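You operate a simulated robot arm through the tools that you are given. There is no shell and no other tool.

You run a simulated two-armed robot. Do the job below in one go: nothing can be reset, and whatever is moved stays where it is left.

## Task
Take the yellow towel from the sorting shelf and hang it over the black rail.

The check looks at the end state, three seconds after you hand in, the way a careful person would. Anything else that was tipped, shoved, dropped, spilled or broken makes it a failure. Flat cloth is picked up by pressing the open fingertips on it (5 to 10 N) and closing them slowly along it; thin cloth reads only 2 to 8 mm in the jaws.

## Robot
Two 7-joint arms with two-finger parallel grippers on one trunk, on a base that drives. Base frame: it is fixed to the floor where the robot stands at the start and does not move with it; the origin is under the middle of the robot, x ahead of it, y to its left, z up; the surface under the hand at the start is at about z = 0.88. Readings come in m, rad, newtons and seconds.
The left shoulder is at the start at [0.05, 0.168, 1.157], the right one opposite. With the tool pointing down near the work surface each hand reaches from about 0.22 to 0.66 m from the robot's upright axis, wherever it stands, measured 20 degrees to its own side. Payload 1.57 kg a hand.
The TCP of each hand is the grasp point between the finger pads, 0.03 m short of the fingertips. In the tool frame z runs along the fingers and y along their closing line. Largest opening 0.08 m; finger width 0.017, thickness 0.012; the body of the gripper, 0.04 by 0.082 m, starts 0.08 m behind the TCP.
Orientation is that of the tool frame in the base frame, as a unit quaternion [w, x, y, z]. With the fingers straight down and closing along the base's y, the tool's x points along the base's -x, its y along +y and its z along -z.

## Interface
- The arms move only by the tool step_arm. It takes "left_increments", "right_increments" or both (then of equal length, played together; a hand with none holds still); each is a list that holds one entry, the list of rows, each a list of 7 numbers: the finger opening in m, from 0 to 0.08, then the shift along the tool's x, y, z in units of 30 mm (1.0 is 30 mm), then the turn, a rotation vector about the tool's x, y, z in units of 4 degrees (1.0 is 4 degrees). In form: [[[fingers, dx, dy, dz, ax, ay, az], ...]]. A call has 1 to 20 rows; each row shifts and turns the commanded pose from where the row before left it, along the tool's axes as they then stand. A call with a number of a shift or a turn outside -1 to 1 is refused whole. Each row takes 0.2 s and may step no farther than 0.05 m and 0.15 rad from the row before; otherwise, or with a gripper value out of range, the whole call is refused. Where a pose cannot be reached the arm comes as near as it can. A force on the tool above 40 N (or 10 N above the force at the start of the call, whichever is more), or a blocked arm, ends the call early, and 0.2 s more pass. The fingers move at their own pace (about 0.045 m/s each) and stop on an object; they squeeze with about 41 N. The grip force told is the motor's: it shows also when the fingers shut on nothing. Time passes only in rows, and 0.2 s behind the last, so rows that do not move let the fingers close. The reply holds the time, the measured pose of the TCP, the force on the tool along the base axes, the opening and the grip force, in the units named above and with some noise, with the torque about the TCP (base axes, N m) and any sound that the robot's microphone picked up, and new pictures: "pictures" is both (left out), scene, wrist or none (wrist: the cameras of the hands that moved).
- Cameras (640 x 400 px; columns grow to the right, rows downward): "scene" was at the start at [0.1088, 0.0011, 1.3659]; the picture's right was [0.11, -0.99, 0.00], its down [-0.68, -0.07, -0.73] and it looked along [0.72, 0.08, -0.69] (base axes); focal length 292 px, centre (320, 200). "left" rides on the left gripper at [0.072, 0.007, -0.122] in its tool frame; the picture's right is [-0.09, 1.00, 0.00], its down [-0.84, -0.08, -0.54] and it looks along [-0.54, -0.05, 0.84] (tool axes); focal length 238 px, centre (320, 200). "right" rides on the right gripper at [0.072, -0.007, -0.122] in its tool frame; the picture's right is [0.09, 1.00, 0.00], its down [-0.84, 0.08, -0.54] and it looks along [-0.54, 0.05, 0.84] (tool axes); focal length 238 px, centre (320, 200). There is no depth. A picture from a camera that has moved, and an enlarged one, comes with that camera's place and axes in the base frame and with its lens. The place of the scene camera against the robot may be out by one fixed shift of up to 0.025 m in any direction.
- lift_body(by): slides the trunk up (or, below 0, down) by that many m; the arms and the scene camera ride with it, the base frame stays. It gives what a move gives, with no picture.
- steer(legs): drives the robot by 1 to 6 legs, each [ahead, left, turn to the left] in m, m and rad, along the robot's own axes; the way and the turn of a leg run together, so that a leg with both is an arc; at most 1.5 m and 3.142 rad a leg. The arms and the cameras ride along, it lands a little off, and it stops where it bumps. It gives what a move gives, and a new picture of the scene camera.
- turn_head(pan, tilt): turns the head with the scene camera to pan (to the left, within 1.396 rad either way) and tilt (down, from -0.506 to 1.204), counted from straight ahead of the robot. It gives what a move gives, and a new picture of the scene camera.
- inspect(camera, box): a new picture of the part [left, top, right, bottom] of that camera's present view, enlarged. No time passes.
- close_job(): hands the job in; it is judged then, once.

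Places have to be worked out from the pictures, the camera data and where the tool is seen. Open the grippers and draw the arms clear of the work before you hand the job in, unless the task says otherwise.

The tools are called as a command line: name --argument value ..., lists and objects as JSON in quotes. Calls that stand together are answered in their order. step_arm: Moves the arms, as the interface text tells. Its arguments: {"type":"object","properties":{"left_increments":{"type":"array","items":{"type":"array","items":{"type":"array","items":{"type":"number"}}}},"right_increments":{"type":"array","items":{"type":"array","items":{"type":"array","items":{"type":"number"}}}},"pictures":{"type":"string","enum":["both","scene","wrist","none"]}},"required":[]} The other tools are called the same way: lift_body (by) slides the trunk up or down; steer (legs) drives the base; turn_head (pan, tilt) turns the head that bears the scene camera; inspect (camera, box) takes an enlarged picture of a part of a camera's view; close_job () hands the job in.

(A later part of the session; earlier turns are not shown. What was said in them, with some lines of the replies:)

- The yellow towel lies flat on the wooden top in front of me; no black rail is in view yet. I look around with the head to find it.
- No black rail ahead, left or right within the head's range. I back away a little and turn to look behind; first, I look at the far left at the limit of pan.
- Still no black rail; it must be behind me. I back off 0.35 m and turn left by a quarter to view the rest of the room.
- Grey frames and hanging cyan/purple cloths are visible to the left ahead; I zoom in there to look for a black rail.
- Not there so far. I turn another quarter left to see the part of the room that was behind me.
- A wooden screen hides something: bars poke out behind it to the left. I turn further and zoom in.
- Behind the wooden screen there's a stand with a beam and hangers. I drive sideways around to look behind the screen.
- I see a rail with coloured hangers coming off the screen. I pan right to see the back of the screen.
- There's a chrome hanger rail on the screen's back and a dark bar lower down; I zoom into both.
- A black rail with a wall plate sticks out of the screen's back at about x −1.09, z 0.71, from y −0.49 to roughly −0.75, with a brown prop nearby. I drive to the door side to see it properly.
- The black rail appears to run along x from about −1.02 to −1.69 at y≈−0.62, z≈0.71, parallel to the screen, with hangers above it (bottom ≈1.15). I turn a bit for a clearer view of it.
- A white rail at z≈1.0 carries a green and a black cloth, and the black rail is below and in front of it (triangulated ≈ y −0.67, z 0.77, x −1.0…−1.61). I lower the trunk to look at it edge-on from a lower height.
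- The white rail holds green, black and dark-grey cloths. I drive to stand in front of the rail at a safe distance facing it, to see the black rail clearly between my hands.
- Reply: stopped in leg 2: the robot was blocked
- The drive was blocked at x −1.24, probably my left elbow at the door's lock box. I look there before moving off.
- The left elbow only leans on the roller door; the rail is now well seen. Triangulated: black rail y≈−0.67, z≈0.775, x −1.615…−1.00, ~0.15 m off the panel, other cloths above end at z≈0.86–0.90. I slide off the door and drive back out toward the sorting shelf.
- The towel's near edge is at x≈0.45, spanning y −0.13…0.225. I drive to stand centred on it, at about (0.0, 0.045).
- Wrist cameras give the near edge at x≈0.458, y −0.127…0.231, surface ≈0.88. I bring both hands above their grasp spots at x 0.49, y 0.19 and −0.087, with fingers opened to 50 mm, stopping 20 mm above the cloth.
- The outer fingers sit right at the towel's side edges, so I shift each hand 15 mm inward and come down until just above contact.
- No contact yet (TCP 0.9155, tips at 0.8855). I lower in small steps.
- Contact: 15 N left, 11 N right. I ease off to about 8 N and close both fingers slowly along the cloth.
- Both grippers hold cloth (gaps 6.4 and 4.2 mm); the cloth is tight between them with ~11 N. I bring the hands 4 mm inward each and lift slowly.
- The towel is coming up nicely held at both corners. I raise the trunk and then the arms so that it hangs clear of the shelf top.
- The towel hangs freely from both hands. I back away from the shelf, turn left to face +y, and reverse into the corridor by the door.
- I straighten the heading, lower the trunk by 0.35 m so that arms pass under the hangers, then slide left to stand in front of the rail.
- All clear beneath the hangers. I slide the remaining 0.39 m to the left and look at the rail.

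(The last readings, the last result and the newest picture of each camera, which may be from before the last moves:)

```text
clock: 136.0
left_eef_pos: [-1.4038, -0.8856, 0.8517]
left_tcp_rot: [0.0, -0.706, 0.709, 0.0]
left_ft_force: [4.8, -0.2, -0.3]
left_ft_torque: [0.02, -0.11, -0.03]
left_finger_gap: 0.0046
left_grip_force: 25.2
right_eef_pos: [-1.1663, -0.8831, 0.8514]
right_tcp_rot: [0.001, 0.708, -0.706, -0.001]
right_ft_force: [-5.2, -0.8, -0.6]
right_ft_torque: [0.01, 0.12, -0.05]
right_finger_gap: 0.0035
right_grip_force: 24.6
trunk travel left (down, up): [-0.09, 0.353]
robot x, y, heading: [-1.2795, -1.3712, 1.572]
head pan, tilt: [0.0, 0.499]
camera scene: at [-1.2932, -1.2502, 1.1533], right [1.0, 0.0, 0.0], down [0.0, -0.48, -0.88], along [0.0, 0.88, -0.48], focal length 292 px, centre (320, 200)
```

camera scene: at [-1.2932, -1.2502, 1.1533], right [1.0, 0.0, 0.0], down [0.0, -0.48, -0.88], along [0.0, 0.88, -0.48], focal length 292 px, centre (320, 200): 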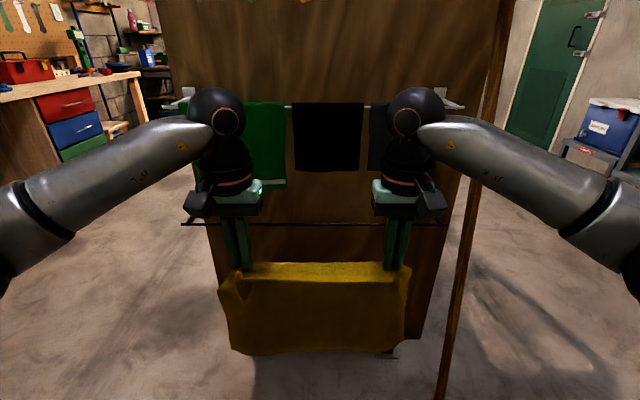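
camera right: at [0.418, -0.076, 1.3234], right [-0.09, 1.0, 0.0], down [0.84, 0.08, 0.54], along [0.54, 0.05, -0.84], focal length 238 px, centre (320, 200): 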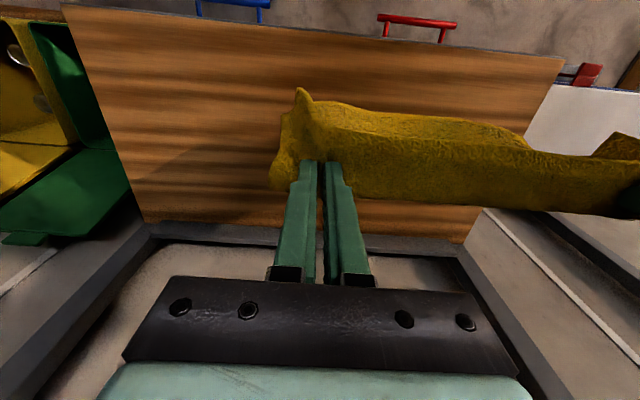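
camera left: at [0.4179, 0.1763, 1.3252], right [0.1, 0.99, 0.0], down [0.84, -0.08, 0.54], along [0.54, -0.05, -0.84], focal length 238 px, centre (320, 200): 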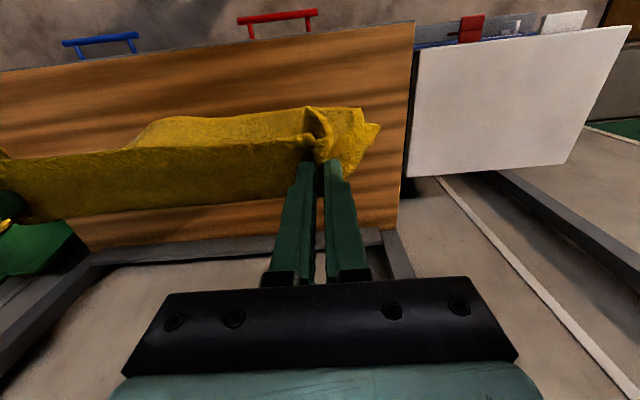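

I'm facing the rail; measurements agree (rail y≈−0.67, z≈0.775). I shift 0.04 m right so the left hand goes between the green and black cloths, then tilt both tools forward (fingers toward the panel) half-way to 30°.

steer --legs '[[0, -0.04, 0]]'

step_arm --left_increments '[[[0, 0, 0, 0, 0, -0.9375, 0], [0, 0, 0, 0, 0, -0.9375, 0], [0, 0, 0, 0, 0, -0.9375, 0], [0, 0, 0, 0, 0, -0.9375, 0], [0, 0, 0, 0, 0, -0.9375, 0], [0, 0, 0, 0, 0, -0.9375, 0], [0, 0, 0, 0, 0, -0.9375, 0], [0, 0, 0, 0, 0, -0.9375, 0]]]' --right_increments '[[[0, 0, 0, 0, 0, -0.9375, 0], [0, 0, 0, 0, 0, -0.9375, 0], [0, 0, 0, 0, 0, -0.9375, 0], [0, 0, 0, 0, 0, -0.9375, 0], [0, 0, 0, 0, 0, -0.9375, 0], [0, 0, 0, 0, 0, -0.9375, 0], [0, 0, 0, 0, 0, -0.9375, 0], [0, 0, 0, 0, 0, -0.9375, 0]]]' --pictures "scene"

```text
clock: 137.1
left_eef_pos: [-1.3642, -0.8852, 0.8529]
left_tcp_rot: [0.0, -0.705, 0.709, 0.0]
left_ft_force: [4.3, 0.4, 0.1]
left_ft_torque: [-0.01, -0.15, -0.05]
left_finger_gap: 0.0045
left_grip_force: 24.8
right_eef_pos: [-1.1265, -0.8838, 0.8509]
right_tcp_rot: [0.001, 0.708, -0.706, -0.001]
right_ft_force: [-5.2, -0.4, 0.2]
right_ft_torque: [-0.01, 0.15, -0.08]
right_finger_gap: 0.0034
right_grip_force: 24.4
trunk travel left (down, up): [-0.09, 0.353]
robot x, y, heading: [-1.238, -1.3735, 1.572]
head pan, tilt: [0.0, 0.499]
camera scene: at [-1.2541, -1.2502, 1.1533], right [1.0, 0.0, 0.0], down [0.0, -0.48, -0.88], along [0.0, 0.88, -0.48], focal length 292 px, centre (320, 200)
```

scene: 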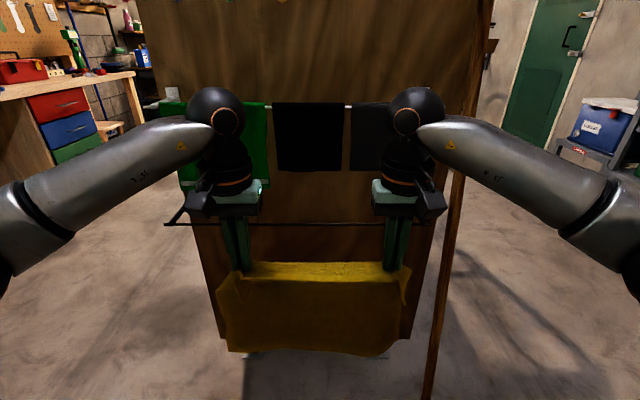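

```text
clock: 138.9
left_eef_pos: [-1.3651, -0.8856, 0.8524]
left_tcp_rot: [0.184, -0.681, 0.685, 0.182]
left_ft_force: [3.9, 0.1, -0.2]
left_ft_torque: [-0.01, -0.08, -0.05]
left_finger_gap: 0.0045
left_grip_force: 25.4
right_eef_pos: [-1.1268, -0.8837, 0.852]
right_tcp_rot: [-0.183, 0.683, -0.682, -0.186]
right_ft_force: [-3.4, 0.1, 0.3]
right_ft_torque: [0.01, 0.1, 0.06]
right_finger_gap: 0.0037
right_grip_force: 24.1
trunk travel left (down, up): [-0.09, 0.353]
robot x, y, heading: [-1.2381, -1.3724, 1.57]
head pan, tilt: [0.0, 0.499]
camera scene: at [-1.2541, -1.2502, 1.1533], right [1.0, 0.0, 0.0], down [0.0, -0.48, -0.88], along [0.0, 0.88, -0.48], focal length 292 px, centre (320, 200)
```

scene: 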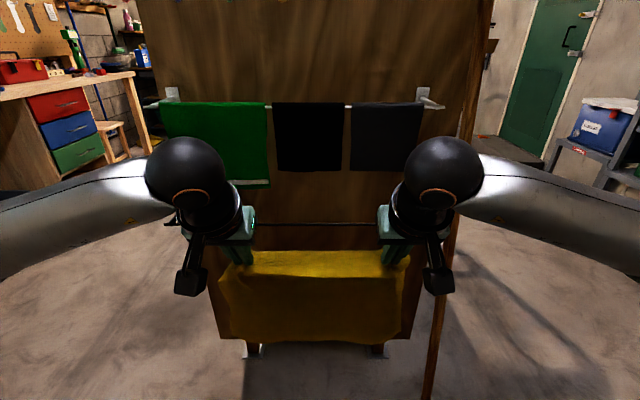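

The tilt goes the right way. I finish the tilt to about 60° from vertical.

step_arm --left_increments '[[[0, 0, 0, 0, 0, -0.9375, 0], [0, 0, 0, 0, 0, -0.9375, 0], [0, 0, 0, 0, 0, -0.9375, 0], [0, 0, 0, 0, 0, -0.9375, 0], [0, 0, 0, 0, 0, -0.9375, 0], [0, 0, 0, 0, 0, -0.9375, 0], [0, 0, 0, 0, 0, -0.9375, 0], [0, 0, 0, 0, 0, -0.9375, 0]]]' --right_increments '[[[0, 0, 0, 0, 0, -0.9375, 0], [0, 0, 0, 0, 0, -0.9375, 0], [0, 0, 0, 0, 0, -0.9375, 0], [0, 0, 0, 0, 0, -0.9375, 0], [0, 0, 0, 0, 0, -0.9375, 0], [0, 0, 0, 0, 0, -0.9375, 0], [0, 0, 0, 0, 0, -0.9375, 0], [0, 0, 0, 0, 0, -0.9375, 0]]]' --pictures "both"

```text
clock: 140.7
left_eef_pos: [-1.3637, -0.8846, 0.8523]
left_tcp_rot: [0.355, -0.611, 0.614, 0.352]
left_ft_force: [3.9, 1.0, -1.1]
left_ft_torque: [-0.03, -0.09, -0.13]
left_finger_gap: 0.0044
left_grip_force: 25.4
right_eef_pos: [-1.1272, -0.8844, 0.8518]
right_tcp_rot: [0.353, -0.612, 0.612, 0.355]
right_ft_force: [-3.1, 1.1, -0.6]
right_ft_torque: [-0.04, 0.04, 0.08]
right_finger_gap: 0.0035
right_grip_force: 24.4
trunk travel left (down, up): [-0.09, 0.353]
robot x, y, heading: [-1.238, -1.3747, 1.573]
head pan, tilt: [0.0, 0.499]
camera scene: at [-1.2541, -1.2502, 1.1533], right [1.0, 0.0, 0.0], down [0.0, -0.48, -0.88], along [0.0, 0.88, -0.48], focal length 292 px, centre (320, 200)
camera right: at [-1.1203, -1.0261, 0.8498], right [-1.0, -0.05, -0.08], down [-0.07, -0.05, 1.0], along [-0.05, 1.0, 0.05], focal length 238 px, centre (320, 200)
camera left: at [-1.3718, -1.0271, 0.8514], right [-1.0, 0.05, 0.08], down [0.08, -0.05, 1.0], along [0.06, 1.0, 0.05], focal length 238 px, centre (320, 200)
```

scene: 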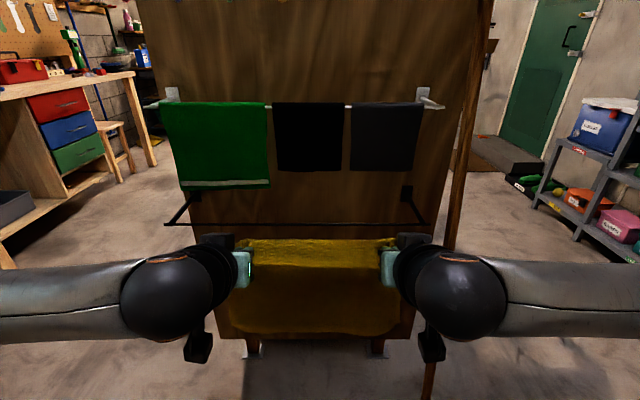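
right: 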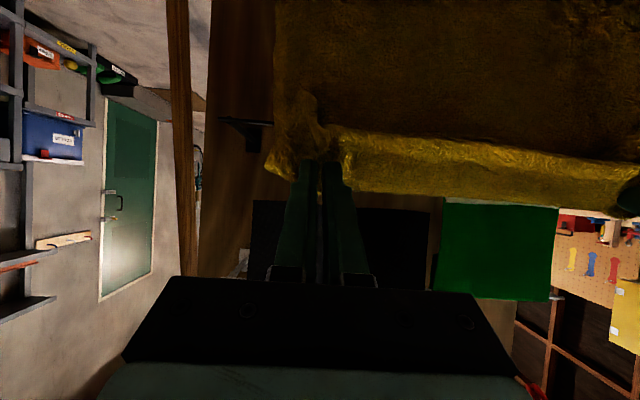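
left: 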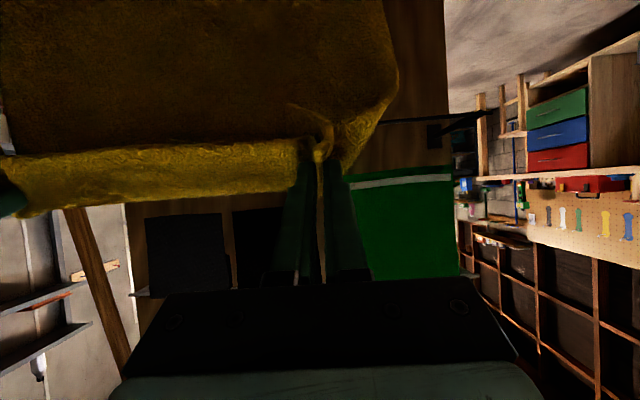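

Clear view: rail z≈0.77, neighbouring cloths end at z≈0.855–0.875, leaving a channel for the fingers. I drive 0.13 m ahead and 0.02 m right so the fingertips stop about 6 cm in front of the rail.

steer --legs '[[0.13, -0.02, 0]]'

inspect --camera "left" --box '[0, 0, 640, 400]'

inspect --camera "right" --box '[0, 0, 640, 400]'

```text
clock: 142.0
left_eef_pos: [-1.3445, -0.756, 0.8517]
left_tcp_rot: [0.355, -0.61, 0.614, 0.352]
left_ft_force: [3.8, -0.5, 0.2]
left_ft_torque: [-0.04, -0.08, -0.15]
left_finger_gap: 0.0043
left_grip_force: 24.9
right_eef_pos: [-1.1067, -0.7544, 0.852]
right_tcp_rot: [0.352, -0.612, 0.613, 0.354]
right_ft_force: [-4.1, -0.6, -1.7]
right_ft_torque: [-0.02, 0.09, 0.09]
right_finger_gap: 0.0037
right_grip_force: 23.8
trunk travel left (down, up): [-0.09, 0.353]
robot x, y, heading: [-1.2176, -1.2433, 1.575]
head pan, tilt: [0.0, 0.499]
camera scene: at [-1.2339, -1.1202, 1.1533], right [1.0, 0.0, 0.0], down [0.0, -0.48, -0.88], along [0.0, 0.88, -0.48], focal length 292 px, centre (320, 200)
```

scene: 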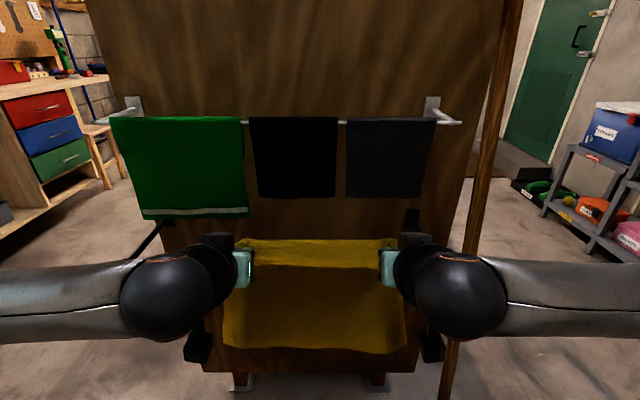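

```text
1.00 times, centred on (320, 200) of left (not enlarged: the box is as wide or as high as the picture)
camera zoom: at [-1.3516, -0.8971, 0.8516], right [-1.0, 0.05, 0.08], down [0.08, -0.05, 1.0], along [0.06, 1.0, 0.05], focal length 238 px, centre (320, 200)
```

zoom: 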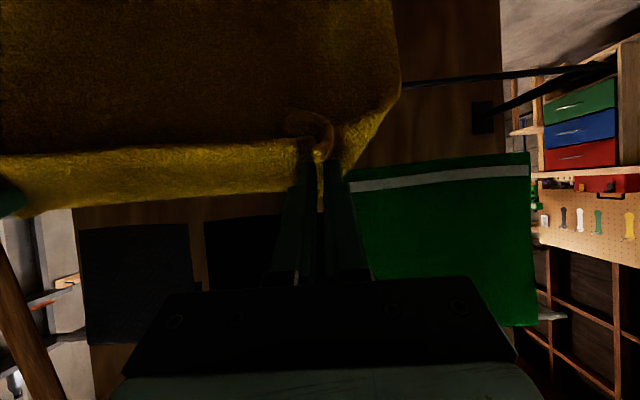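

```text
1.00 times, centred on (320, 200) of right (not enlarged: the box is as wide or as high as the picture)
camera zoom: at [-1.1001, -0.8961, 0.85], right [-1.0, -0.05, -0.08], down [-0.07, -0.05, 1.0], along [-0.05, 1.0, 0.05], focal length 238 px, centre (320, 200)
```

zoom: 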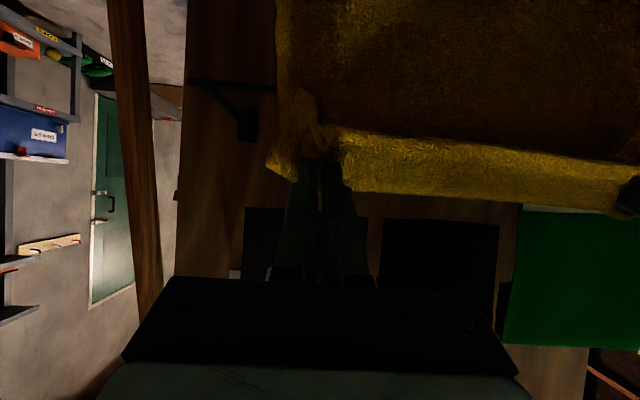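

Refined rail estimate: y≈−0.68, z≈0.768; fingers' axis passes ~3.6 cm above it, green cloth bottom ≈0.845. I drop the axis 8 mm, ease the left hand 8 mm inward, and advance along the fingers 84 mm so the tips reach over the rail.

step_arm --left_increments '[[[0, 0.27, -0.27, 0, 0, 0, 0], [0, 0, 0, 0.4, 0, 0, 0], [0, 0, 0, 0.4, 0, 0, 0], [0, 0, 0, 0.4, 0, 0, 0], [0, 0, 0, 0.4, 0, 0, 0], [0, 0, 0, 0.4, 0, 0, 0], [0, 0, 0, 0.4, 0, 0, 0], [0, 0, 0, 0.4, 0, 0, 0]]]' --right_increments '[[[0, 0.27, 0, 0, 0, 0, 0], [0, 0, 0, 0.4, 0, 0, 0], [0, 0, 0, 0.4, 0, 0, 0], [0, 0, 0, 0.4, 0, 0, 0], [0, 0, 0, 0.4, 0, 0, 0], [0, 0, 0, 0.4, 0, 0, 0], [0, 0, 0, 0.4, 0, 0, 0], [0, 0, 0, 0.4, 0, 0, 0]]]' --pictures "both"

```text
clock: 143.8
left_eef_pos: [-1.3355, -0.6858, 0.8029]
left_tcp_rot: [0.355, -0.611, 0.613, 0.353]
left_ft_force: [0.0, -0.5, 0.6]
left_ft_torque: [-0.04, -0.04, -0.06]
left_finger_gap: 0.0045
left_grip_force: 25.1
right_eef_pos: [-1.1063, -0.6855, 0.8033]
right_tcp_rot: [-0.353, 0.612, -0.612, -0.355]
right_ft_force: [-0.2, -0.6, -0.1]
right_ft_torque: [-0.01, 0.03, -0.06]
right_finger_gap: 0.0038
right_grip_force: 24.2
trunk travel left (down, up): [-0.09, 0.353]
robot x, y, heading: [-1.2205, -1.242, 1.577]
head pan, tilt: [0.0, 0.499]
camera scene: at [-1.2338, -1.1204, 1.1533], right [1.0, 0.0, 0.0], down [0.0, -0.48, -0.88], along [0.0, 0.88, -0.48], focal length 292 px, centre (320, 200)
camera right: at [-1.0996, -0.8265, 0.8011], right [-1.0, -0.05, -0.08], down [-0.08, -0.05, 1.0], along [-0.05, 1.0, 0.05], focal length 238 px, centre (320, 200)
camera left: at [-1.3427, -0.8286, 0.8027], right [-1.0, 0.05, 0.08], down [0.08, -0.05, 1.0], along [0.06, 1.0, 0.05], focal length 238 px, centre (320, 200)
```

scene: 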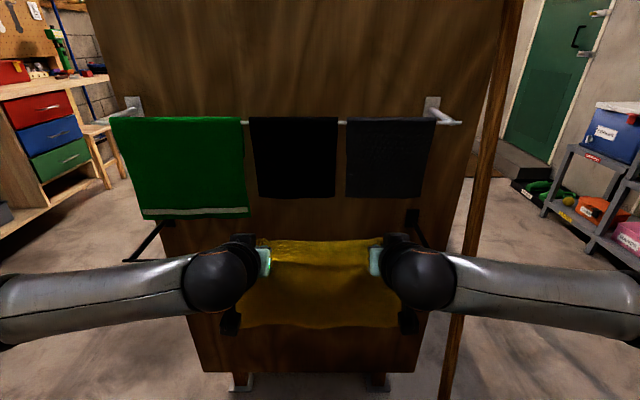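
right: 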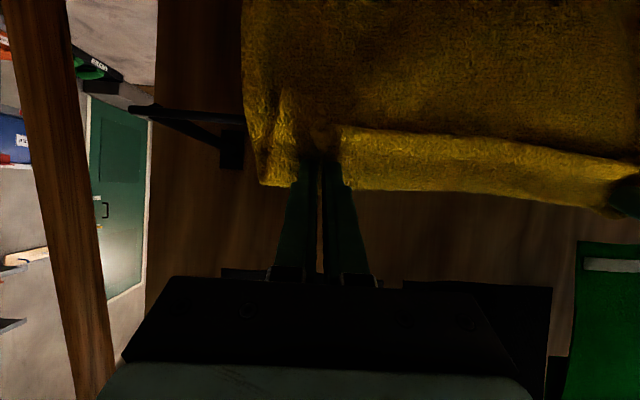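
left: 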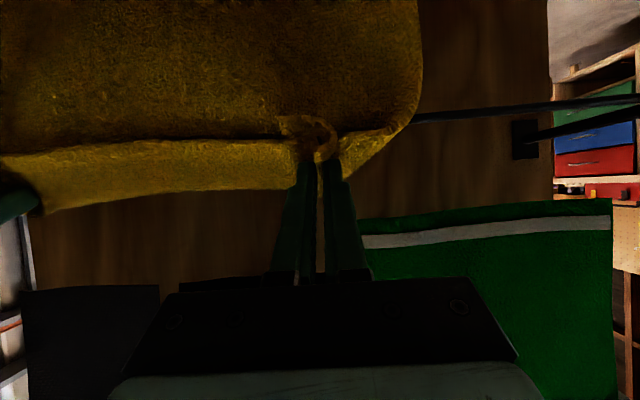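

The tips are just above and past the rail with the towel in front of it. I continue along the fingers another 43 mm and check forces.

step_arm --left_increments '[[[0, 0, 0, 0.36, 0, 0, 0], [0, 0, 0, 0.36, 0, 0, 0], [0, 0, 0, 0.36, 0, 0, 0], [0, 0, 0, 0.36, 0, 0, 0]]]' --right_increments '[[[0, 0, 0, 0.36, 0, 0, 0], [0, 0, 0, 0.36, 0, 0, 0], [0, 0, 0, 0.36, 0, 0, 0], [0, 0, 0, 0.36, 0, 0, 0]]]' --pictures "both"

```text
clock: 144.8
left_eef_pos: [-1.3355, -0.6497, 0.7797]
left_tcp_rot: [0.354, -0.611, 0.614, 0.352]
left_ft_force: [-0.3, 0.2, -0.1]
left_ft_torque: [-0.02, 0.0, -0.01]
left_finger_gap: 0.0042
left_grip_force: 24.6
right_eef_pos: [-1.107, -0.6479, 0.7802]
right_tcp_rot: [-0.353, 0.612, -0.612, -0.355]
right_ft_force: [-0.4, -0.2, -0.3]
right_ft_torque: [-0.04, -0.02, -0.03]
right_finger_gap: 0.0037
right_grip_force: 24.4
trunk travel left (down, up): [-0.09, 0.353]
robot x, y, heading: [-1.2177, -1.2428, 1.574]
head pan, tilt: [0.0, 0.499]
camera scene: at [-1.2338, -1.1202, 1.1533], right [1.0, 0.0, 0.0], down [0.0, -0.48, -0.88], along [0.0, 0.88, -0.48], focal length 292 px, centre (320, 200)
camera right: at [-1.1005, -0.7888, 0.7784], right [-1.0, -0.05, -0.08], down [-0.08, -0.05, 1.0], along [-0.05, 1.0, 0.05], focal length 238 px, centre (320, 200)
camera left: at [-1.3433, -0.792, 0.7801], right [-1.0, 0.05, 0.08], down [0.08, -0.05, 1.0], along [0.06, 1.0, 0.05], focal length 238 px, centre (320, 200)
```

scene: 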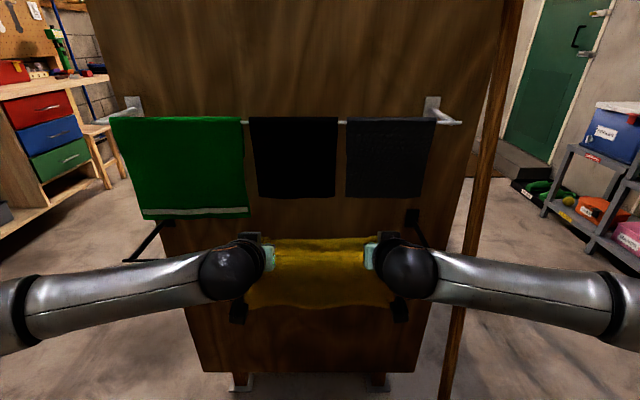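
right: 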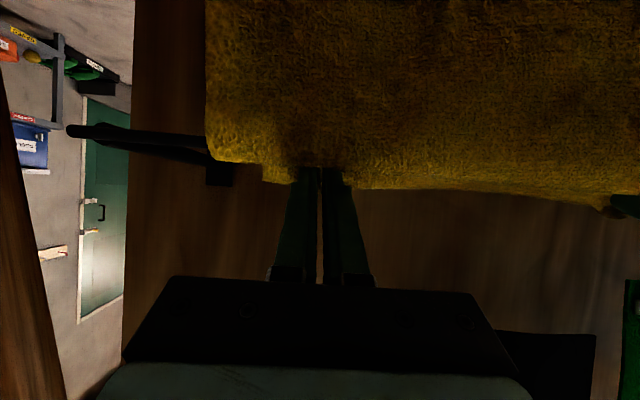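
left: 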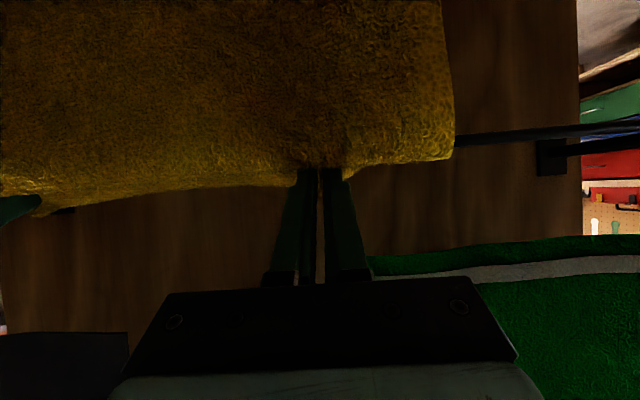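

The towel is draping over the rail with no notable force. I advance another 43 mm to even out both sides.

step_arm --left_increments '[[[0, 0, 0, 0.36, 0, 0, 0], [0, 0, 0, 0.36, 0, 0, 0], [0, 0, 0, 0.36, 0, 0, 0], [0, 0, 0, 0.36, 0, 0, 0]]]' --right_increments '[[[0, 0, 0, 0.36, 0, 0, 0], [0, 0, 0, 0.36, 0, 0, 0], [0, 0, 0, 0.36, 0, 0, 0], [0, 0, 0, 0.36, 0, 0, 0]]]' --pictures "both"

```text
clock: 145.8
left_eef_pos: [-1.3363, -0.6124, 0.7591]
left_tcp_rot: [0.354, -0.611, 0.614, 0.352]
left_ft_force: [1.0, 0.0, 0.5]
left_ft_torque: [0.06, -0.07, -0.04]
left_finger_gap: 0.0045
left_grip_force: 25.0
right_eef_pos: [-1.1069, -0.6092, 0.7585]
right_tcp_rot: [0.353, -0.612, 0.613, 0.354]
right_ft_force: [-0.2, 0.2, 0.2]
right_ft_torque: [0.01, -0.02, -0.01]
right_finger_gap: 0.0033
right_grip_force: 25.0
trunk travel left (down, up): [-0.09, 0.353]
robot x, y, heading: [-1.2201, -1.2434, 1.57]
head pan, tilt: [0.0, 0.499]
camera scene: at [-1.2339, -1.1202, 1.1533], right [1.0, 0.0, 0.0], down [0.0, -0.48, -0.88], along [0.0, 0.88, -0.48], focal length 292 px, centre (320, 200)
camera right: at [-1.1008, -0.7519, 0.7572], right [-1.0, -0.05, -0.08], down [-0.07, -0.05, 1.0], along [-0.05, 1.0, 0.05], focal length 238 px, centre (320, 200)
camera left: at [-1.3432, -0.7535, 0.7585], right [-1.0, 0.05, 0.08], down [0.08, -0.05, 1.0], along [0.06, 1.0, 0.05], focal length 238 px, centre (320, 200)
```

scene: 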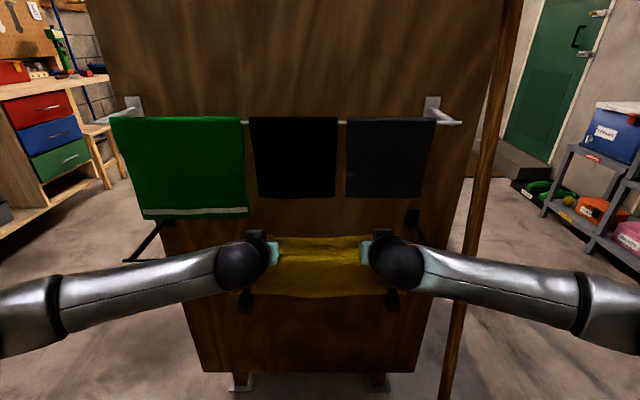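
right: 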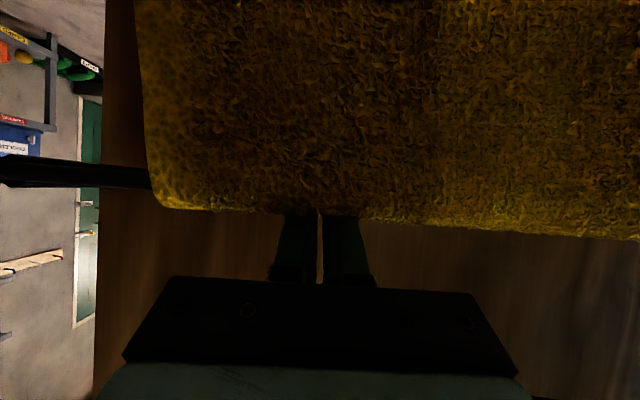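
left: 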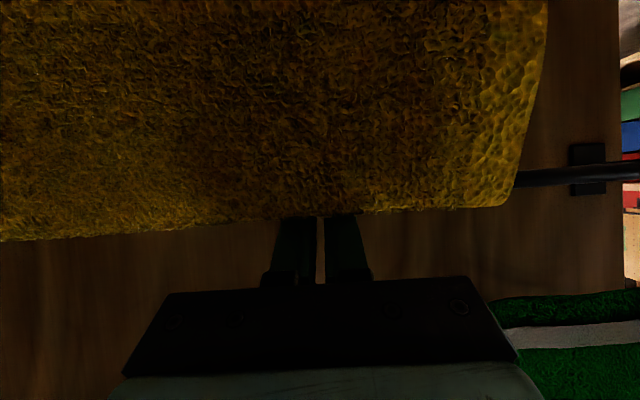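

The towel lies over the rail with both flaps. I zoom in to judge how long the front flap is compared with the back.

inspect --camera "scene" --box '[220, 210, 420, 335]'

```text
3.20 times, centred on (320, 272) of scene
camera zoom: at [-1.2339, -1.1202, 1.1533], right [1.0, 0.0, 0.0], down [0.0, -0.48, -0.88], along [0.0, 0.88, -0.48], focal length 936 px, centre (320, -32)
```

zoom: 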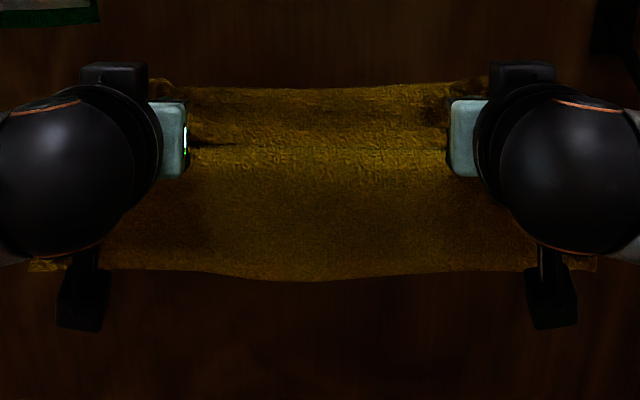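

Front flap is only ≈9 cm, so about 17 cm is behind. I pull the hands back 40 mm along the fingers to see if the front flap grows before releasing.

step_arm --left_increments '[[[0, 0, 0, -0.34, 0, 0, 0], [0, 0, 0, -0.34, 0, 0, 0], [0, 0, 0, -0.34, 0, 0, 0], [0, 0, 0, -0.34, 0, 0, 0], [0, 0, 0, 0, 0, 0, 0]]]' --right_increments '[[[0, 0, 0, -0.34, 0, 0, 0], [0, 0, 0, -0.34, 0, 0, 0], [0, 0, 0, -0.34, 0, 0, 0], [0, 0, 0, -0.34, 0, 0, 0], [0, 0, 0, 0, 0, 0, 0]]]' --pictures "wrist"

inspect --camera "scene" --box '[220, 210, 420, 335]'

```text
clock: 147.0
left_eef_pos: [-1.3348, -0.6473, 0.7804]
left_tcp_rot: [0.355, -0.611, 0.614, 0.353]
left_ft_force: [0.1, -0.7, -0.3]
left_ft_torque: [0.0, 0.01, -0.05]
left_finger_gap: 0.0044
left_grip_force: 25.3
right_eef_pos: [-1.1069, -0.6467, 0.7793]
right_tcp_rot: [0.353, -0.612, 0.613, 0.354]
right_ft_force: [0.4, -1.0, 0.7]
right_ft_torque: [-0.03, -0.02, -0.08]
right_finger_gap: 0.0034
right_grip_force: 25.1
trunk travel left (down, up): [-0.09, 0.353]
robot x, y, heading: [-1.218, -1.2428, 1.573]
head pan, tilt: [0.0, 0.499]
camera right: at [-1.1012, -0.7875, 0.7778], right [-1.0, -0.05, -0.08], down [-0.07, -0.05, 1.0], along [-0.05, 1.0, 0.05], focal length 238 px, centre (320, 200)
camera left: at [-1.3421, -0.7888, 0.78], right [-1.0, 0.05, 0.08], down [0.08, -0.05, 1.0], along [0.06, 1.0, 0.05], focal length 238 px, centre (320, 200)
```

right: 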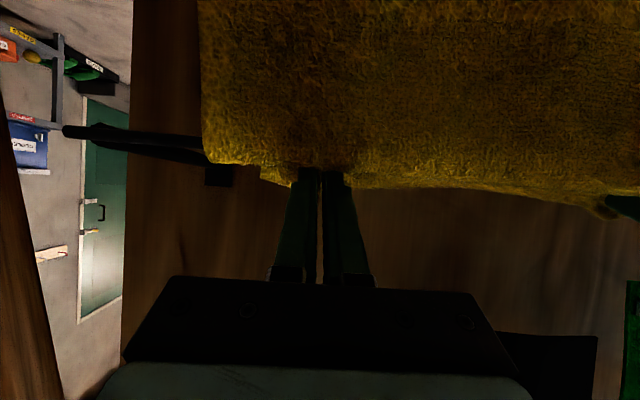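
left: 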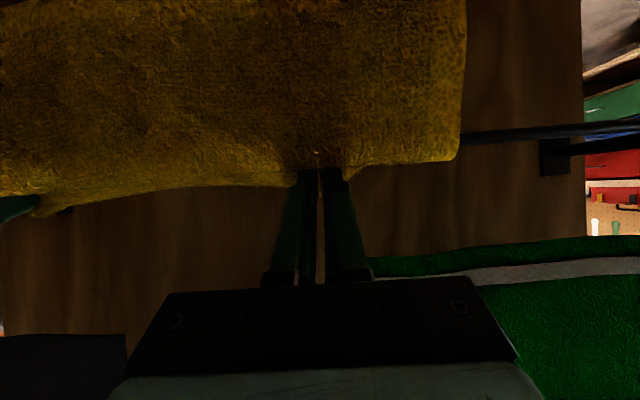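

```text
3.20 times, centred on (320, 272) of scene
camera zoom: at [-1.2338, -1.1202, 1.1533], right [1.0, 0.0, 0.0], down [0.0, -0.48, -0.88], along [0.0, 0.88, -0.48], focal length 936 px, centre (320, -32)
```

zoom: 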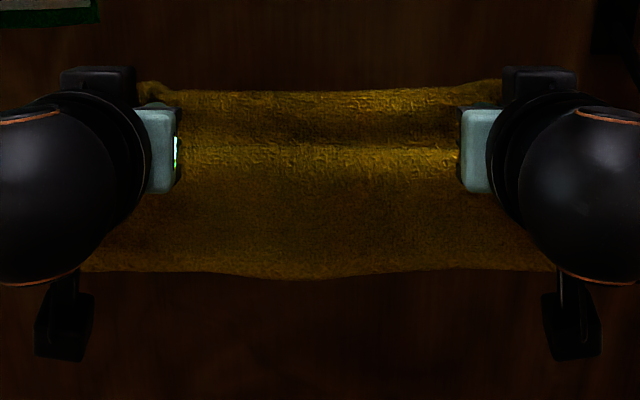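

The front flap stayed at 9 cm (friction holds it), leaving slack behind. To balance better, I withdraw the hands fully in front of the rail to let the towel hang straight again, then redo with less reach.

step_arm --left_increments '[[[0, 0, 0, -0.35, 0, 0, 0], [0, 0, 0, -0.35, 0, 0, 0], [0, 0, 0, -0.35, 0, 0, 0], [0, 0, 0, -0.35, 0, 0, 0], [0, 0, 0, -0.35, 0, 0, 0], [0, 0, 0, -0.35, 0, 0, 0], [0, 0, 0, -0.35, 0, 0, 0], [0, 0, 0, -0.35, 0, 0, 0], [0, 0, 0, -0.35, 0, 0, 0], [0, 0, 0, -0.35, 0, 0, 0]]]' --right_increments '[[[0, 0, 0, -0.35, 0, 0, 0], [0, 0, 0, -0.35, 0, 0, 0], [0, 0, 0, -0.35, 0, 0, 0], [0, 0, 0, -0.35, 0, 0, 0], [0, 0, 0, -0.35, 0, 0, 0], [0, 0, 0, -0.35, 0, 0, 0], [0, 0, 0, -0.35, 0, 0, 0], [0, 0, 0, -0.35, 0, 0, 0], [0, 0, 0, -0.35, 0, 0, 0], [0, 0, 0, -0.35, 0, 0, 0]]]' --pictures "both"

```text
clock: 149.2
left_eef_pos: [-1.335, -0.7388, 0.8316]
left_tcp_rot: [0.354, -0.611, 0.615, 0.351]
left_ft_force: [0.5, 1.0, -0.9]
left_ft_torque: [-0.01, -0.01, -0.03]
left_finger_gap: 0.0043
left_grip_force: 25.2
right_eef_pos: [-1.1073, -0.7389, 0.8327]
right_tcp_rot: [-0.352, 0.613, -0.612, -0.356]
right_ft_force: [-0.1, -0.1, -0.9]
right_ft_torque: [0.03, -0.04, -0.06]
right_finger_gap: 0.0037
right_grip_force: 24.6
trunk travel left (down, up): [-0.09, 0.353]
robot x, y, heading: [-1.2201, -1.245, 1.575]
head pan, tilt: [0.0, 0.499]
camera scene: at [-1.2339, -1.1201, 1.1533], right [1.0, 0.0, 0.0], down [0.0, -0.48, -0.88], along [0.0, 0.88, -0.48], focal length 292 px, centre (320, 200)
camera right: at [-1.1003, -0.8799, 0.8313], right [-1.0, -0.05, -0.08], down [-0.07, -0.05, 1.0], along [-0.05, 1.0, 0.05], focal length 238 px, centre (320, 200)
camera left: at [-1.3433, -0.8809, 0.8312], right [-1.0, 0.05, 0.08], down [0.08, -0.05, 1.0], along [0.06, 1.0, 0.05], focal length 238 px, centre (320, 200)
```

scene: 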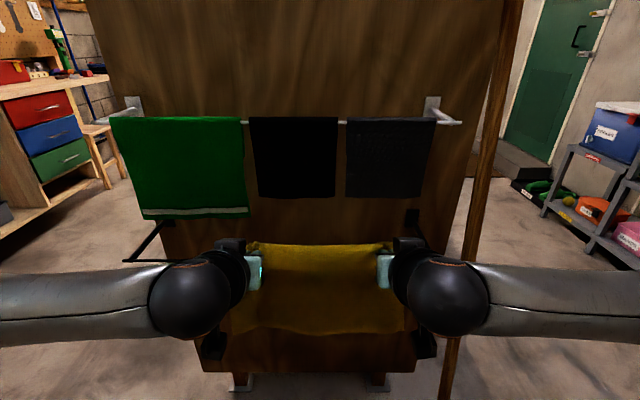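
right: 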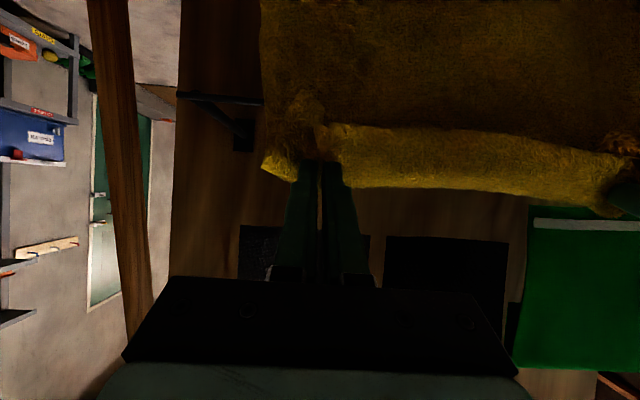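
left: 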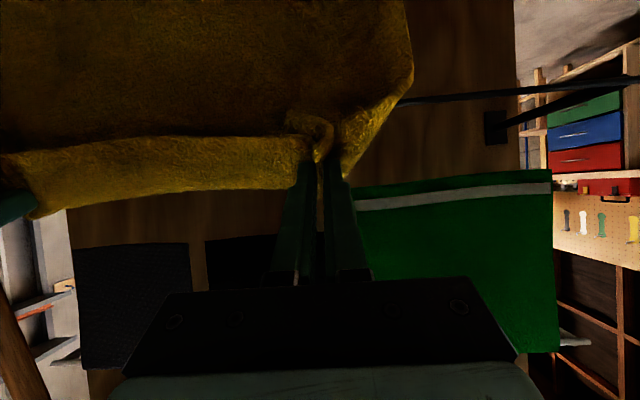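

The towel hangs straight again from both hands. I re-insert, this time 109 mm so the tips end about 55 mm past the rail.

step_arm --left_increments '[[[0, 0, 0, 0.363, 0, 0, 0], [0, 0, 0, 0.363, 0, 0, 0], [0, 0, 0, 0.363, 0, 0, 0], [0, 0, 0, 0.363, 0, 0, 0], [0, 0, 0, 0.363, 0, 0, 0], [0, 0, 0, 0.363, 0, 0, 0], [0, 0, 0, 0.363, 0, 0, 0], [0, 0, 0, 0.363, 0, 0, 0], [0, 0, 0, 0.363, 0, 0, 0], [0, 0, 0, 0.363, 0, 0, 0], [0, 0, 0, 0, 0, 0, 0]]]' --right_increments '[[[0, 0, 0, 0.363, 0, 0, 0], [0, 0, 0, 0.363, 0, 0, 0], [0, 0, 0, 0.363, 0, 0, 0], [0, 0, 0, 0.363, 0, 0, 0], [0, 0, 0, 0.363, 0, 0, 0], [0, 0, 0, 0.363, 0, 0, 0], [0, 0, 0, 0.363, 0, 0, 0], [0, 0, 0, 0.363, 0, 0, 0], [0, 0, 0, 0.363, 0, 0, 0], [0, 0, 0, 0.363, 0, 0, 0], [0, 0, 0, 0, 0, 0, 0]]]' --pictures "wrist"

inspect --camera "scene" --box '[220, 210, 420, 335]'

```text
clock: 151.6
left_eef_pos: [-1.3349, -0.6445, 0.7781]
left_tcp_rot: [0.355, -0.61, 0.614, 0.352]
left_ft_force: [-0.4, 0.6, 0.4]
left_ft_torque: [-0.03, 0.0, -0.04]
left_finger_gap: 0.0041
left_grip_force: 24.5
right_eef_pos: [-1.1076, -0.6431, 0.7767]
right_tcp_rot: [0.353, -0.612, 0.613, 0.354]
right_ft_force: [0.6, -0.3, 0.2]
right_ft_torque: [-0.02, -0.02, -0.04]
right_finger_gap: 0.0036
right_grip_force: 24.4
trunk travel left (down, up): [-0.09, 0.353]
robot x, y, heading: [-1.2226, -1.2457, 1.57]
head pan, tilt: [0.0, 0.499]
camera right: at [-1.1009, -0.7845, 0.7754], right [-1.0, -0.05, -0.08], down [-0.08, -0.05, 1.0], along [-0.05, 1.0, 0.05], focal length 238 px, centre (320, 200)
camera left: at [-1.3427, -0.7862, 0.7771], right [-1.0, 0.05, 0.08], down [0.08, -0.05, 1.0], along [0.06, 1.0, 0.05], focal length 238 px, centre (320, 200)
```

right: 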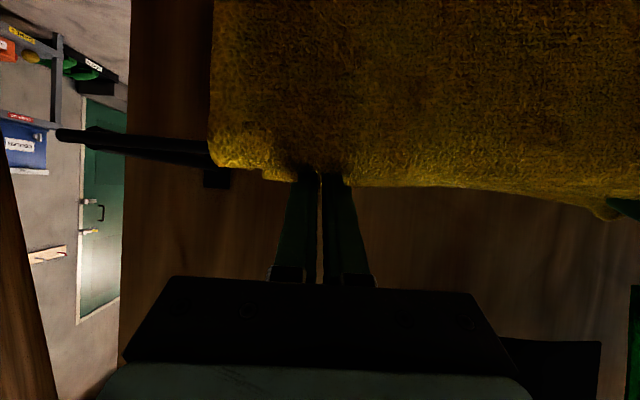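
left: 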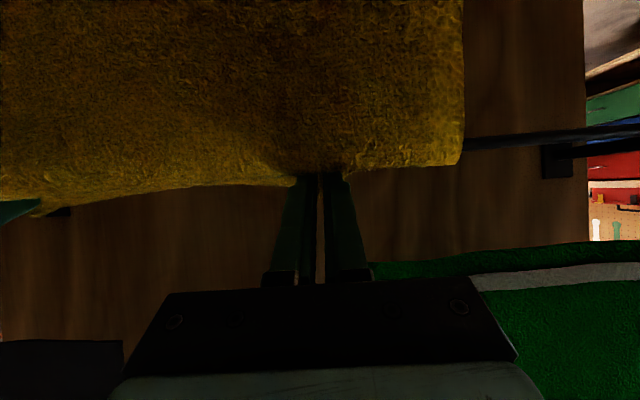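

```text
3.20 times, centred on (320, 272) of scene
camera zoom: at [-1.2338, -1.1202, 1.1533], right [1.0, 0.0, 0.0], down [0.0, -0.48, -0.88], along [0.0, 0.88, -0.48], focal length 936 px, centre (320, -32)
```

zoom: 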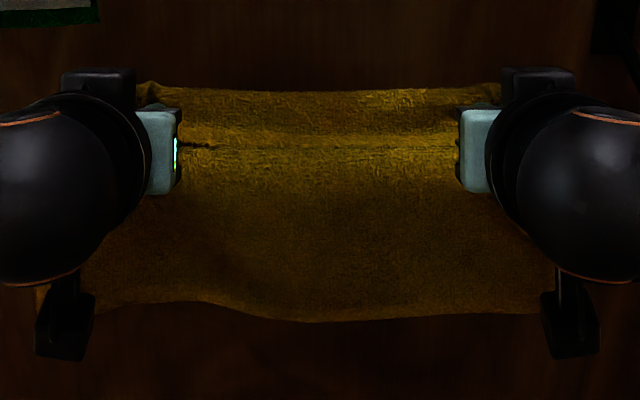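

Now ≈11 cm hangs in front and ≈16 cm behind, well balanced. I open both grippers gently and wait for the cloth to settle.

step_arm --left_increments '[[[0.01, 0, 0, 0, 0, 0, 0], [0.02, 0, 0, 0, 0, 0, 0], [0.03, 0, 0, 0, 0, 0, 0], [0.04, 0, 0, 0, 0, 0, 0], [0.04, 0, 0, 0, 0, 0, 0], [0.04, 0, 0, 0, 0, 0, 0], [0.04, 0, 0, 0, 0, 0, 0]]]' --right_increments '[[[0.01, 0, 0, 0, 0, 0, 0], [0.02, 0, 0, 0, 0, 0, 0], [0.03, 0, 0, 0, 0, 0, 0], [0.04, 0, 0, 0, 0, 0, 0], [0.04, 0, 0, 0, 0, 0, 0], [0.04, 0, 0, 0, 0, 0, 0], [0.04, 0, 0, 0, 0, 0, 0]]]' --pictures "wrist"

inspect --camera "scene" --box '[220, 210, 420, 335]'

```text
clock: 153.2
left_eef_pos: [-1.3358, -0.6452, 0.7772]
left_tcp_rot: [0.355, -0.61, 0.614, 0.352]
left_ft_force: [0.4, 0.3, 0.4]
left_ft_torque: [0.0, -0.05, 0.05]
left_finger_gap: 0.0401
left_grip_force: 0.0
right_eef_pos: [-1.1074, -0.6436, 0.7772]
right_tcp_rot: [0.353, -0.612, 0.612, 0.355]
right_ft_force: [-0.9, 0.3, -1.1]
right_ft_torque: [0.0, 0.01, 0.03]
right_finger_gap: 0.0401
right_grip_force: 0.1
trunk travel left (down, up): [-0.09, 0.353]
robot x, y, heading: [-1.2228, -1.2439, 1.569]
head pan, tilt: [0.0, 0.499]
camera right: at [-1.1008, -0.7845, 0.7757], right [-1.0, -0.05, -0.08], down [-0.07, -0.05, 1.0], along [-0.05, 1.0, 0.05], focal length 238 px, centre (320, 200)
camera left: at [-1.3429, -0.7863, 0.7774], right [-1.0, 0.05, 0.08], down [0.08, -0.05, 1.0], along [0.06, 1.0, 0.05], focal length 238 px, centre (320, 200)
```

right: 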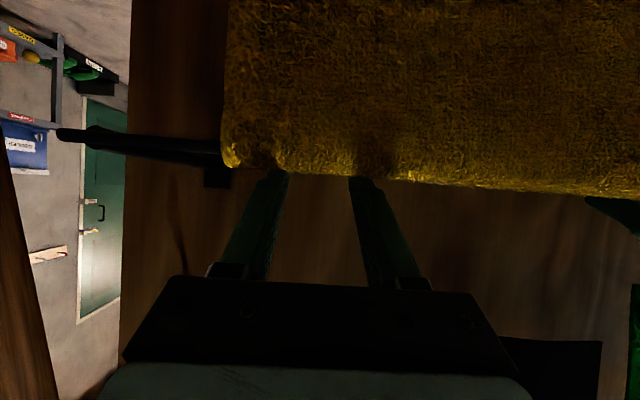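
left: 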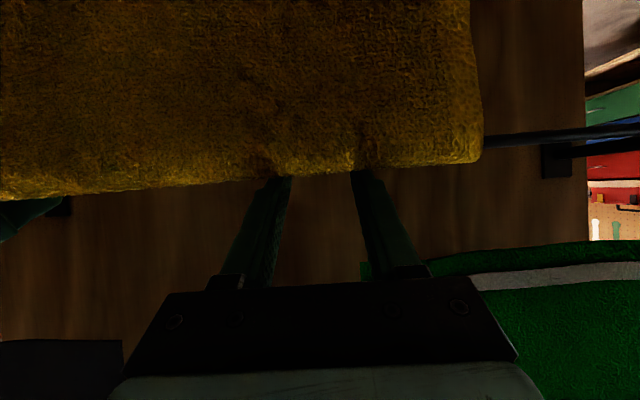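

```text
3.20 times, centred on (320, 272) of scene
camera zoom: at [-1.2338, -1.1202, 1.1533], right [1.0, 0.0, 0.0], down [0.0, -0.48, -0.88], along [0.0, 0.88, -0.48], focal length 936 px, centre (320, -32)
```

zoom: 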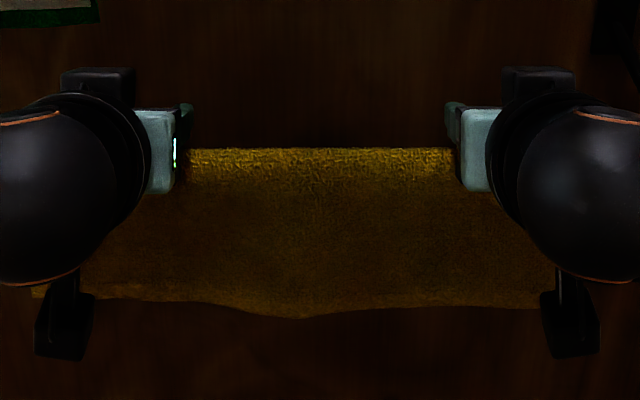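

The back part has dropped behind the rail and the towel hangs still. I withdraw both hands slowly back along the finger direction.

step_arm --left_increments '[[[0.04, -0.1, 0, -0.25, 0, 0, 0], [0.04, 0, 0, -0.3, 0, 0, 0], [0.04, 0, 0, -0.3, 0, 0, 0], [0.04, 0, 0, -0.3, 0, 0, 0], [0.04, 0, 0, -0.35, 0, 0, 0], [0.04, 0, 0, -0.4, 0, 0, 0], [0.04, 0, 0, -0.4, 0, 0, 0], [0.04, 0, 0, -0.4, 0, 0, 0], [0.04, 0, 0, -0.4, 0, 0, 0], [0.04, 0, 0, -0.4, 0, 0, 0], [0.04, 0, 0, -0.4, 0, 0, 0], [0.04, 0, 0, -0.4, 0, 0, 0]]]' --right_increments '[[[0.04, -0.1, 0, -0.25, 0, 0, 0], [0.04, 0, 0, -0.3, 0, 0, 0], [0.04, 0, 0, -0.3, 0, 0, 0], [0.04, 0, 0, -0.3, 0, 0, 0], [0.04, 0, 0, -0.35, 0, 0, 0], [0.04, 0, 0, -0.4, 0, 0, 0], [0.04, 0, 0, -0.4, 0, 0, 0], [0.04, 0, 0, -0.4, 0, 0, 0], [0.04, 0, 0, -0.4, 0, 0, 0], [0.04, 0, 0, -0.4, 0, 0, 0], [0.04, 0, 0, -0.4, 0, 0, 0], [0.04, 0, 0, -0.4, 0, 0, 0]]]' --pictures "both"

```text
clock: 155.8
left_eef_pos: [-1.3365, -0.7538, 0.8456]
left_tcp_rot: [0.355, -0.611, 0.614, 0.352]
left_ft_force: [0.0, -1.2, 0.9]
left_ft_torque: [-0.03, -0.01, 0.03]
left_finger_gap: 0.0401
left_grip_force: 0.2
right_eef_pos: [-1.1081, -0.754, 0.8453]
right_tcp_rot: [-0.353, 0.612, -0.612, -0.355]
right_ft_force: [0.9, -0.4, 0.0]
right_ft_torque: [-0.02, -0.02, 0.0]
right_finger_gap: 0.0401
right_grip_force: 0.0
trunk travel left (down, up): [-0.09, 0.353]
robot x, y, heading: [-1.2216, -1.2425, 1.569]
head pan, tilt: [0.0, 0.499]
camera scene: at [-1.2339, -1.1202, 1.1533], right [1.0, 0.0, 0.0], down [0.0, -0.48, -0.88], along [0.0, 0.88, -0.48], focal length 292 px, centre (320, 200)
camera right: at [-1.1005, -0.8955, 0.8433], right [-1.0, -0.05, -0.08], down [-0.07, -0.05, 1.0], along [-0.05, 1.0, 0.05], focal length 238 px, centre (320, 200)
camera left: at [-1.3432, -0.8946, 0.8455], right [-1.0, 0.05, 0.08], down [0.08, -0.05, 1.0], along [0.06, 1.0, 0.05], focal length 238 px, centre (320, 200)
```

scene: 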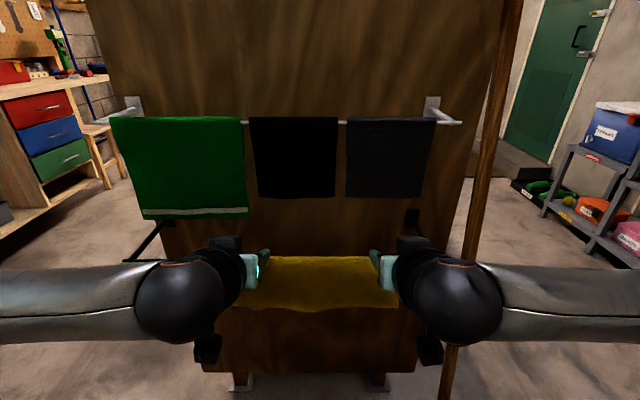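
right: 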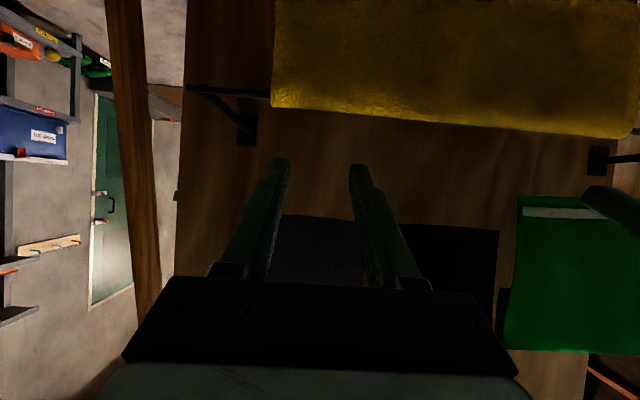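
left: 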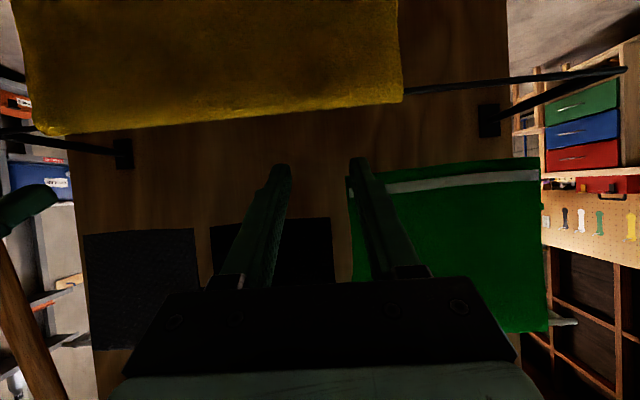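

The towel hangs freely on the black rail and the neighbouring cloths are untouched. I back the robot 0.12 m away and check.

steer --legs '[[-0.13, 0, 0]]'

inspect --camera "scene" --box '[130, 80, 470, 292]'

inspect --camera "left" --box '[0, 0, 640, 400]'

```text
clock: 157.0
left_eef_pos: [-1.3358, -0.8804, 0.8448]
left_tcp_rot: [0.355, -0.611, 0.614, 0.352]
left_ft_force: [0.2, -1.5, 0.3]
left_ft_torque: [0.0, -0.02, 0.01]
left_finger_gap: 0.0399
left_grip_force: 0.1
right_eef_pos: [-1.1069, -0.8808, 0.8449]
right_tcp_rot: [0.353, -0.612, 0.614, 0.353]
right_ft_force: [0.0, 0.4, 0.1]
right_ft_torque: [0.01, 0.01, 0.0]
right_finger_gap: 0.0399
right_grip_force: 0.1
trunk travel left (down, up): [-0.09, 0.353]
robot x, y, heading: [-1.2225, -1.3695, 1.573]
head pan, tilt: [0.0, 0.499]
camera scene: at [-1.2337, -1.2474, 1.1533], right [1.0, 0.0, 0.0], down [0.0, -0.48, -0.88], along [0.0, 0.88, -0.48], focal length 292 px, centre (320, 200)
```

scene: 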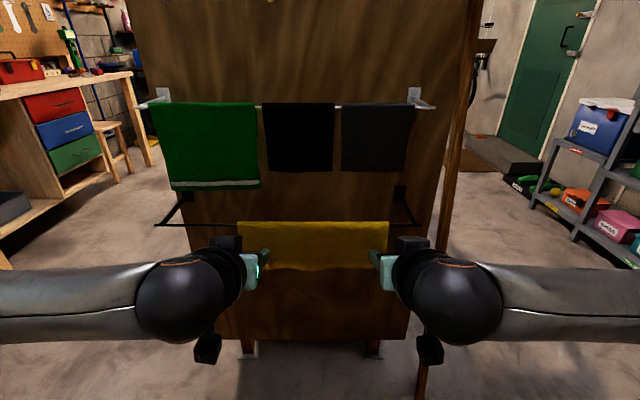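

```text
1.88 times, centred on (300, 186) of scene
camera zoom: at [-1.2337, -1.2474, 1.1533], right [1.0, 0.0, 0.0], down [0.0, -0.48, -0.88], along [0.0, 0.88, -0.48], focal length 550 px, centre (358, 226)
```

zoom: 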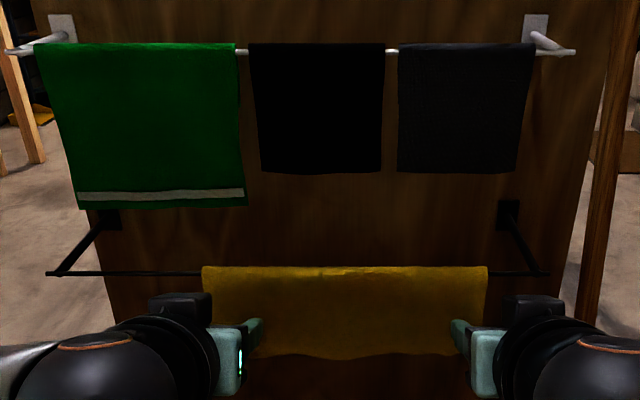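

```text
1.00 times, centred on (320, 200) of left (not enlarged: the box is as wide or as high as the picture)
camera zoom: at [-1.343, -1.0214, 0.8455], right [-1.0, 0.05, 0.08], down [0.08, -0.05, 1.0], along [0.06, 1.0, 0.05], focal length 238 px, centre (320, 200)
```

zoom: 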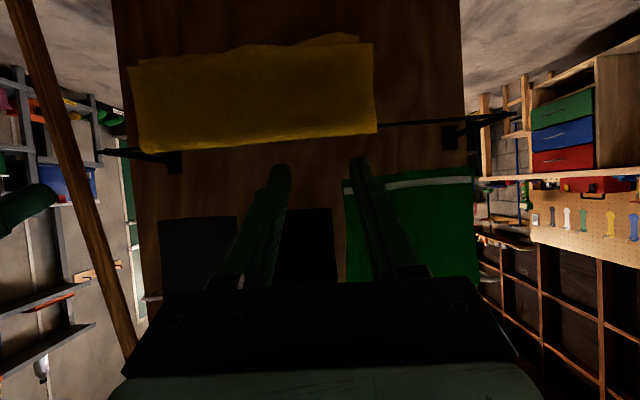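

The yellow towel hangs over the black rail, its back flap a little longer than the front, and it has stayed still for several seconds. The other cloths and hangers are undisturbed, and both grippers are open and clear, so I hand in.

close_job

```text
The job is handed in.
```

The yellow towel is hanging over the black rail, and I have handed the job in. About 11 cm hangs in front and roughly 16 cm behind. It did not move in the few seconds I watched after letting go.

- **Neighbouring things:** the green, black and grey cloths on the white rail above look undisturbed. I saw no change to the hangers or to the things on the sorting shelf.
- **One bump:** while scouting the room before picking up the towel, my left elbow touched the roller door near its lock box and stopped the drive. I saw no damage and moved straight off it.
- **Second try at hanging:** my first drape left only about 9 cm in front, so I pulled the towel back and redid it for a better balance before releasing.

Both grippers were left open, with the hands about 20 cm in front of the rail.
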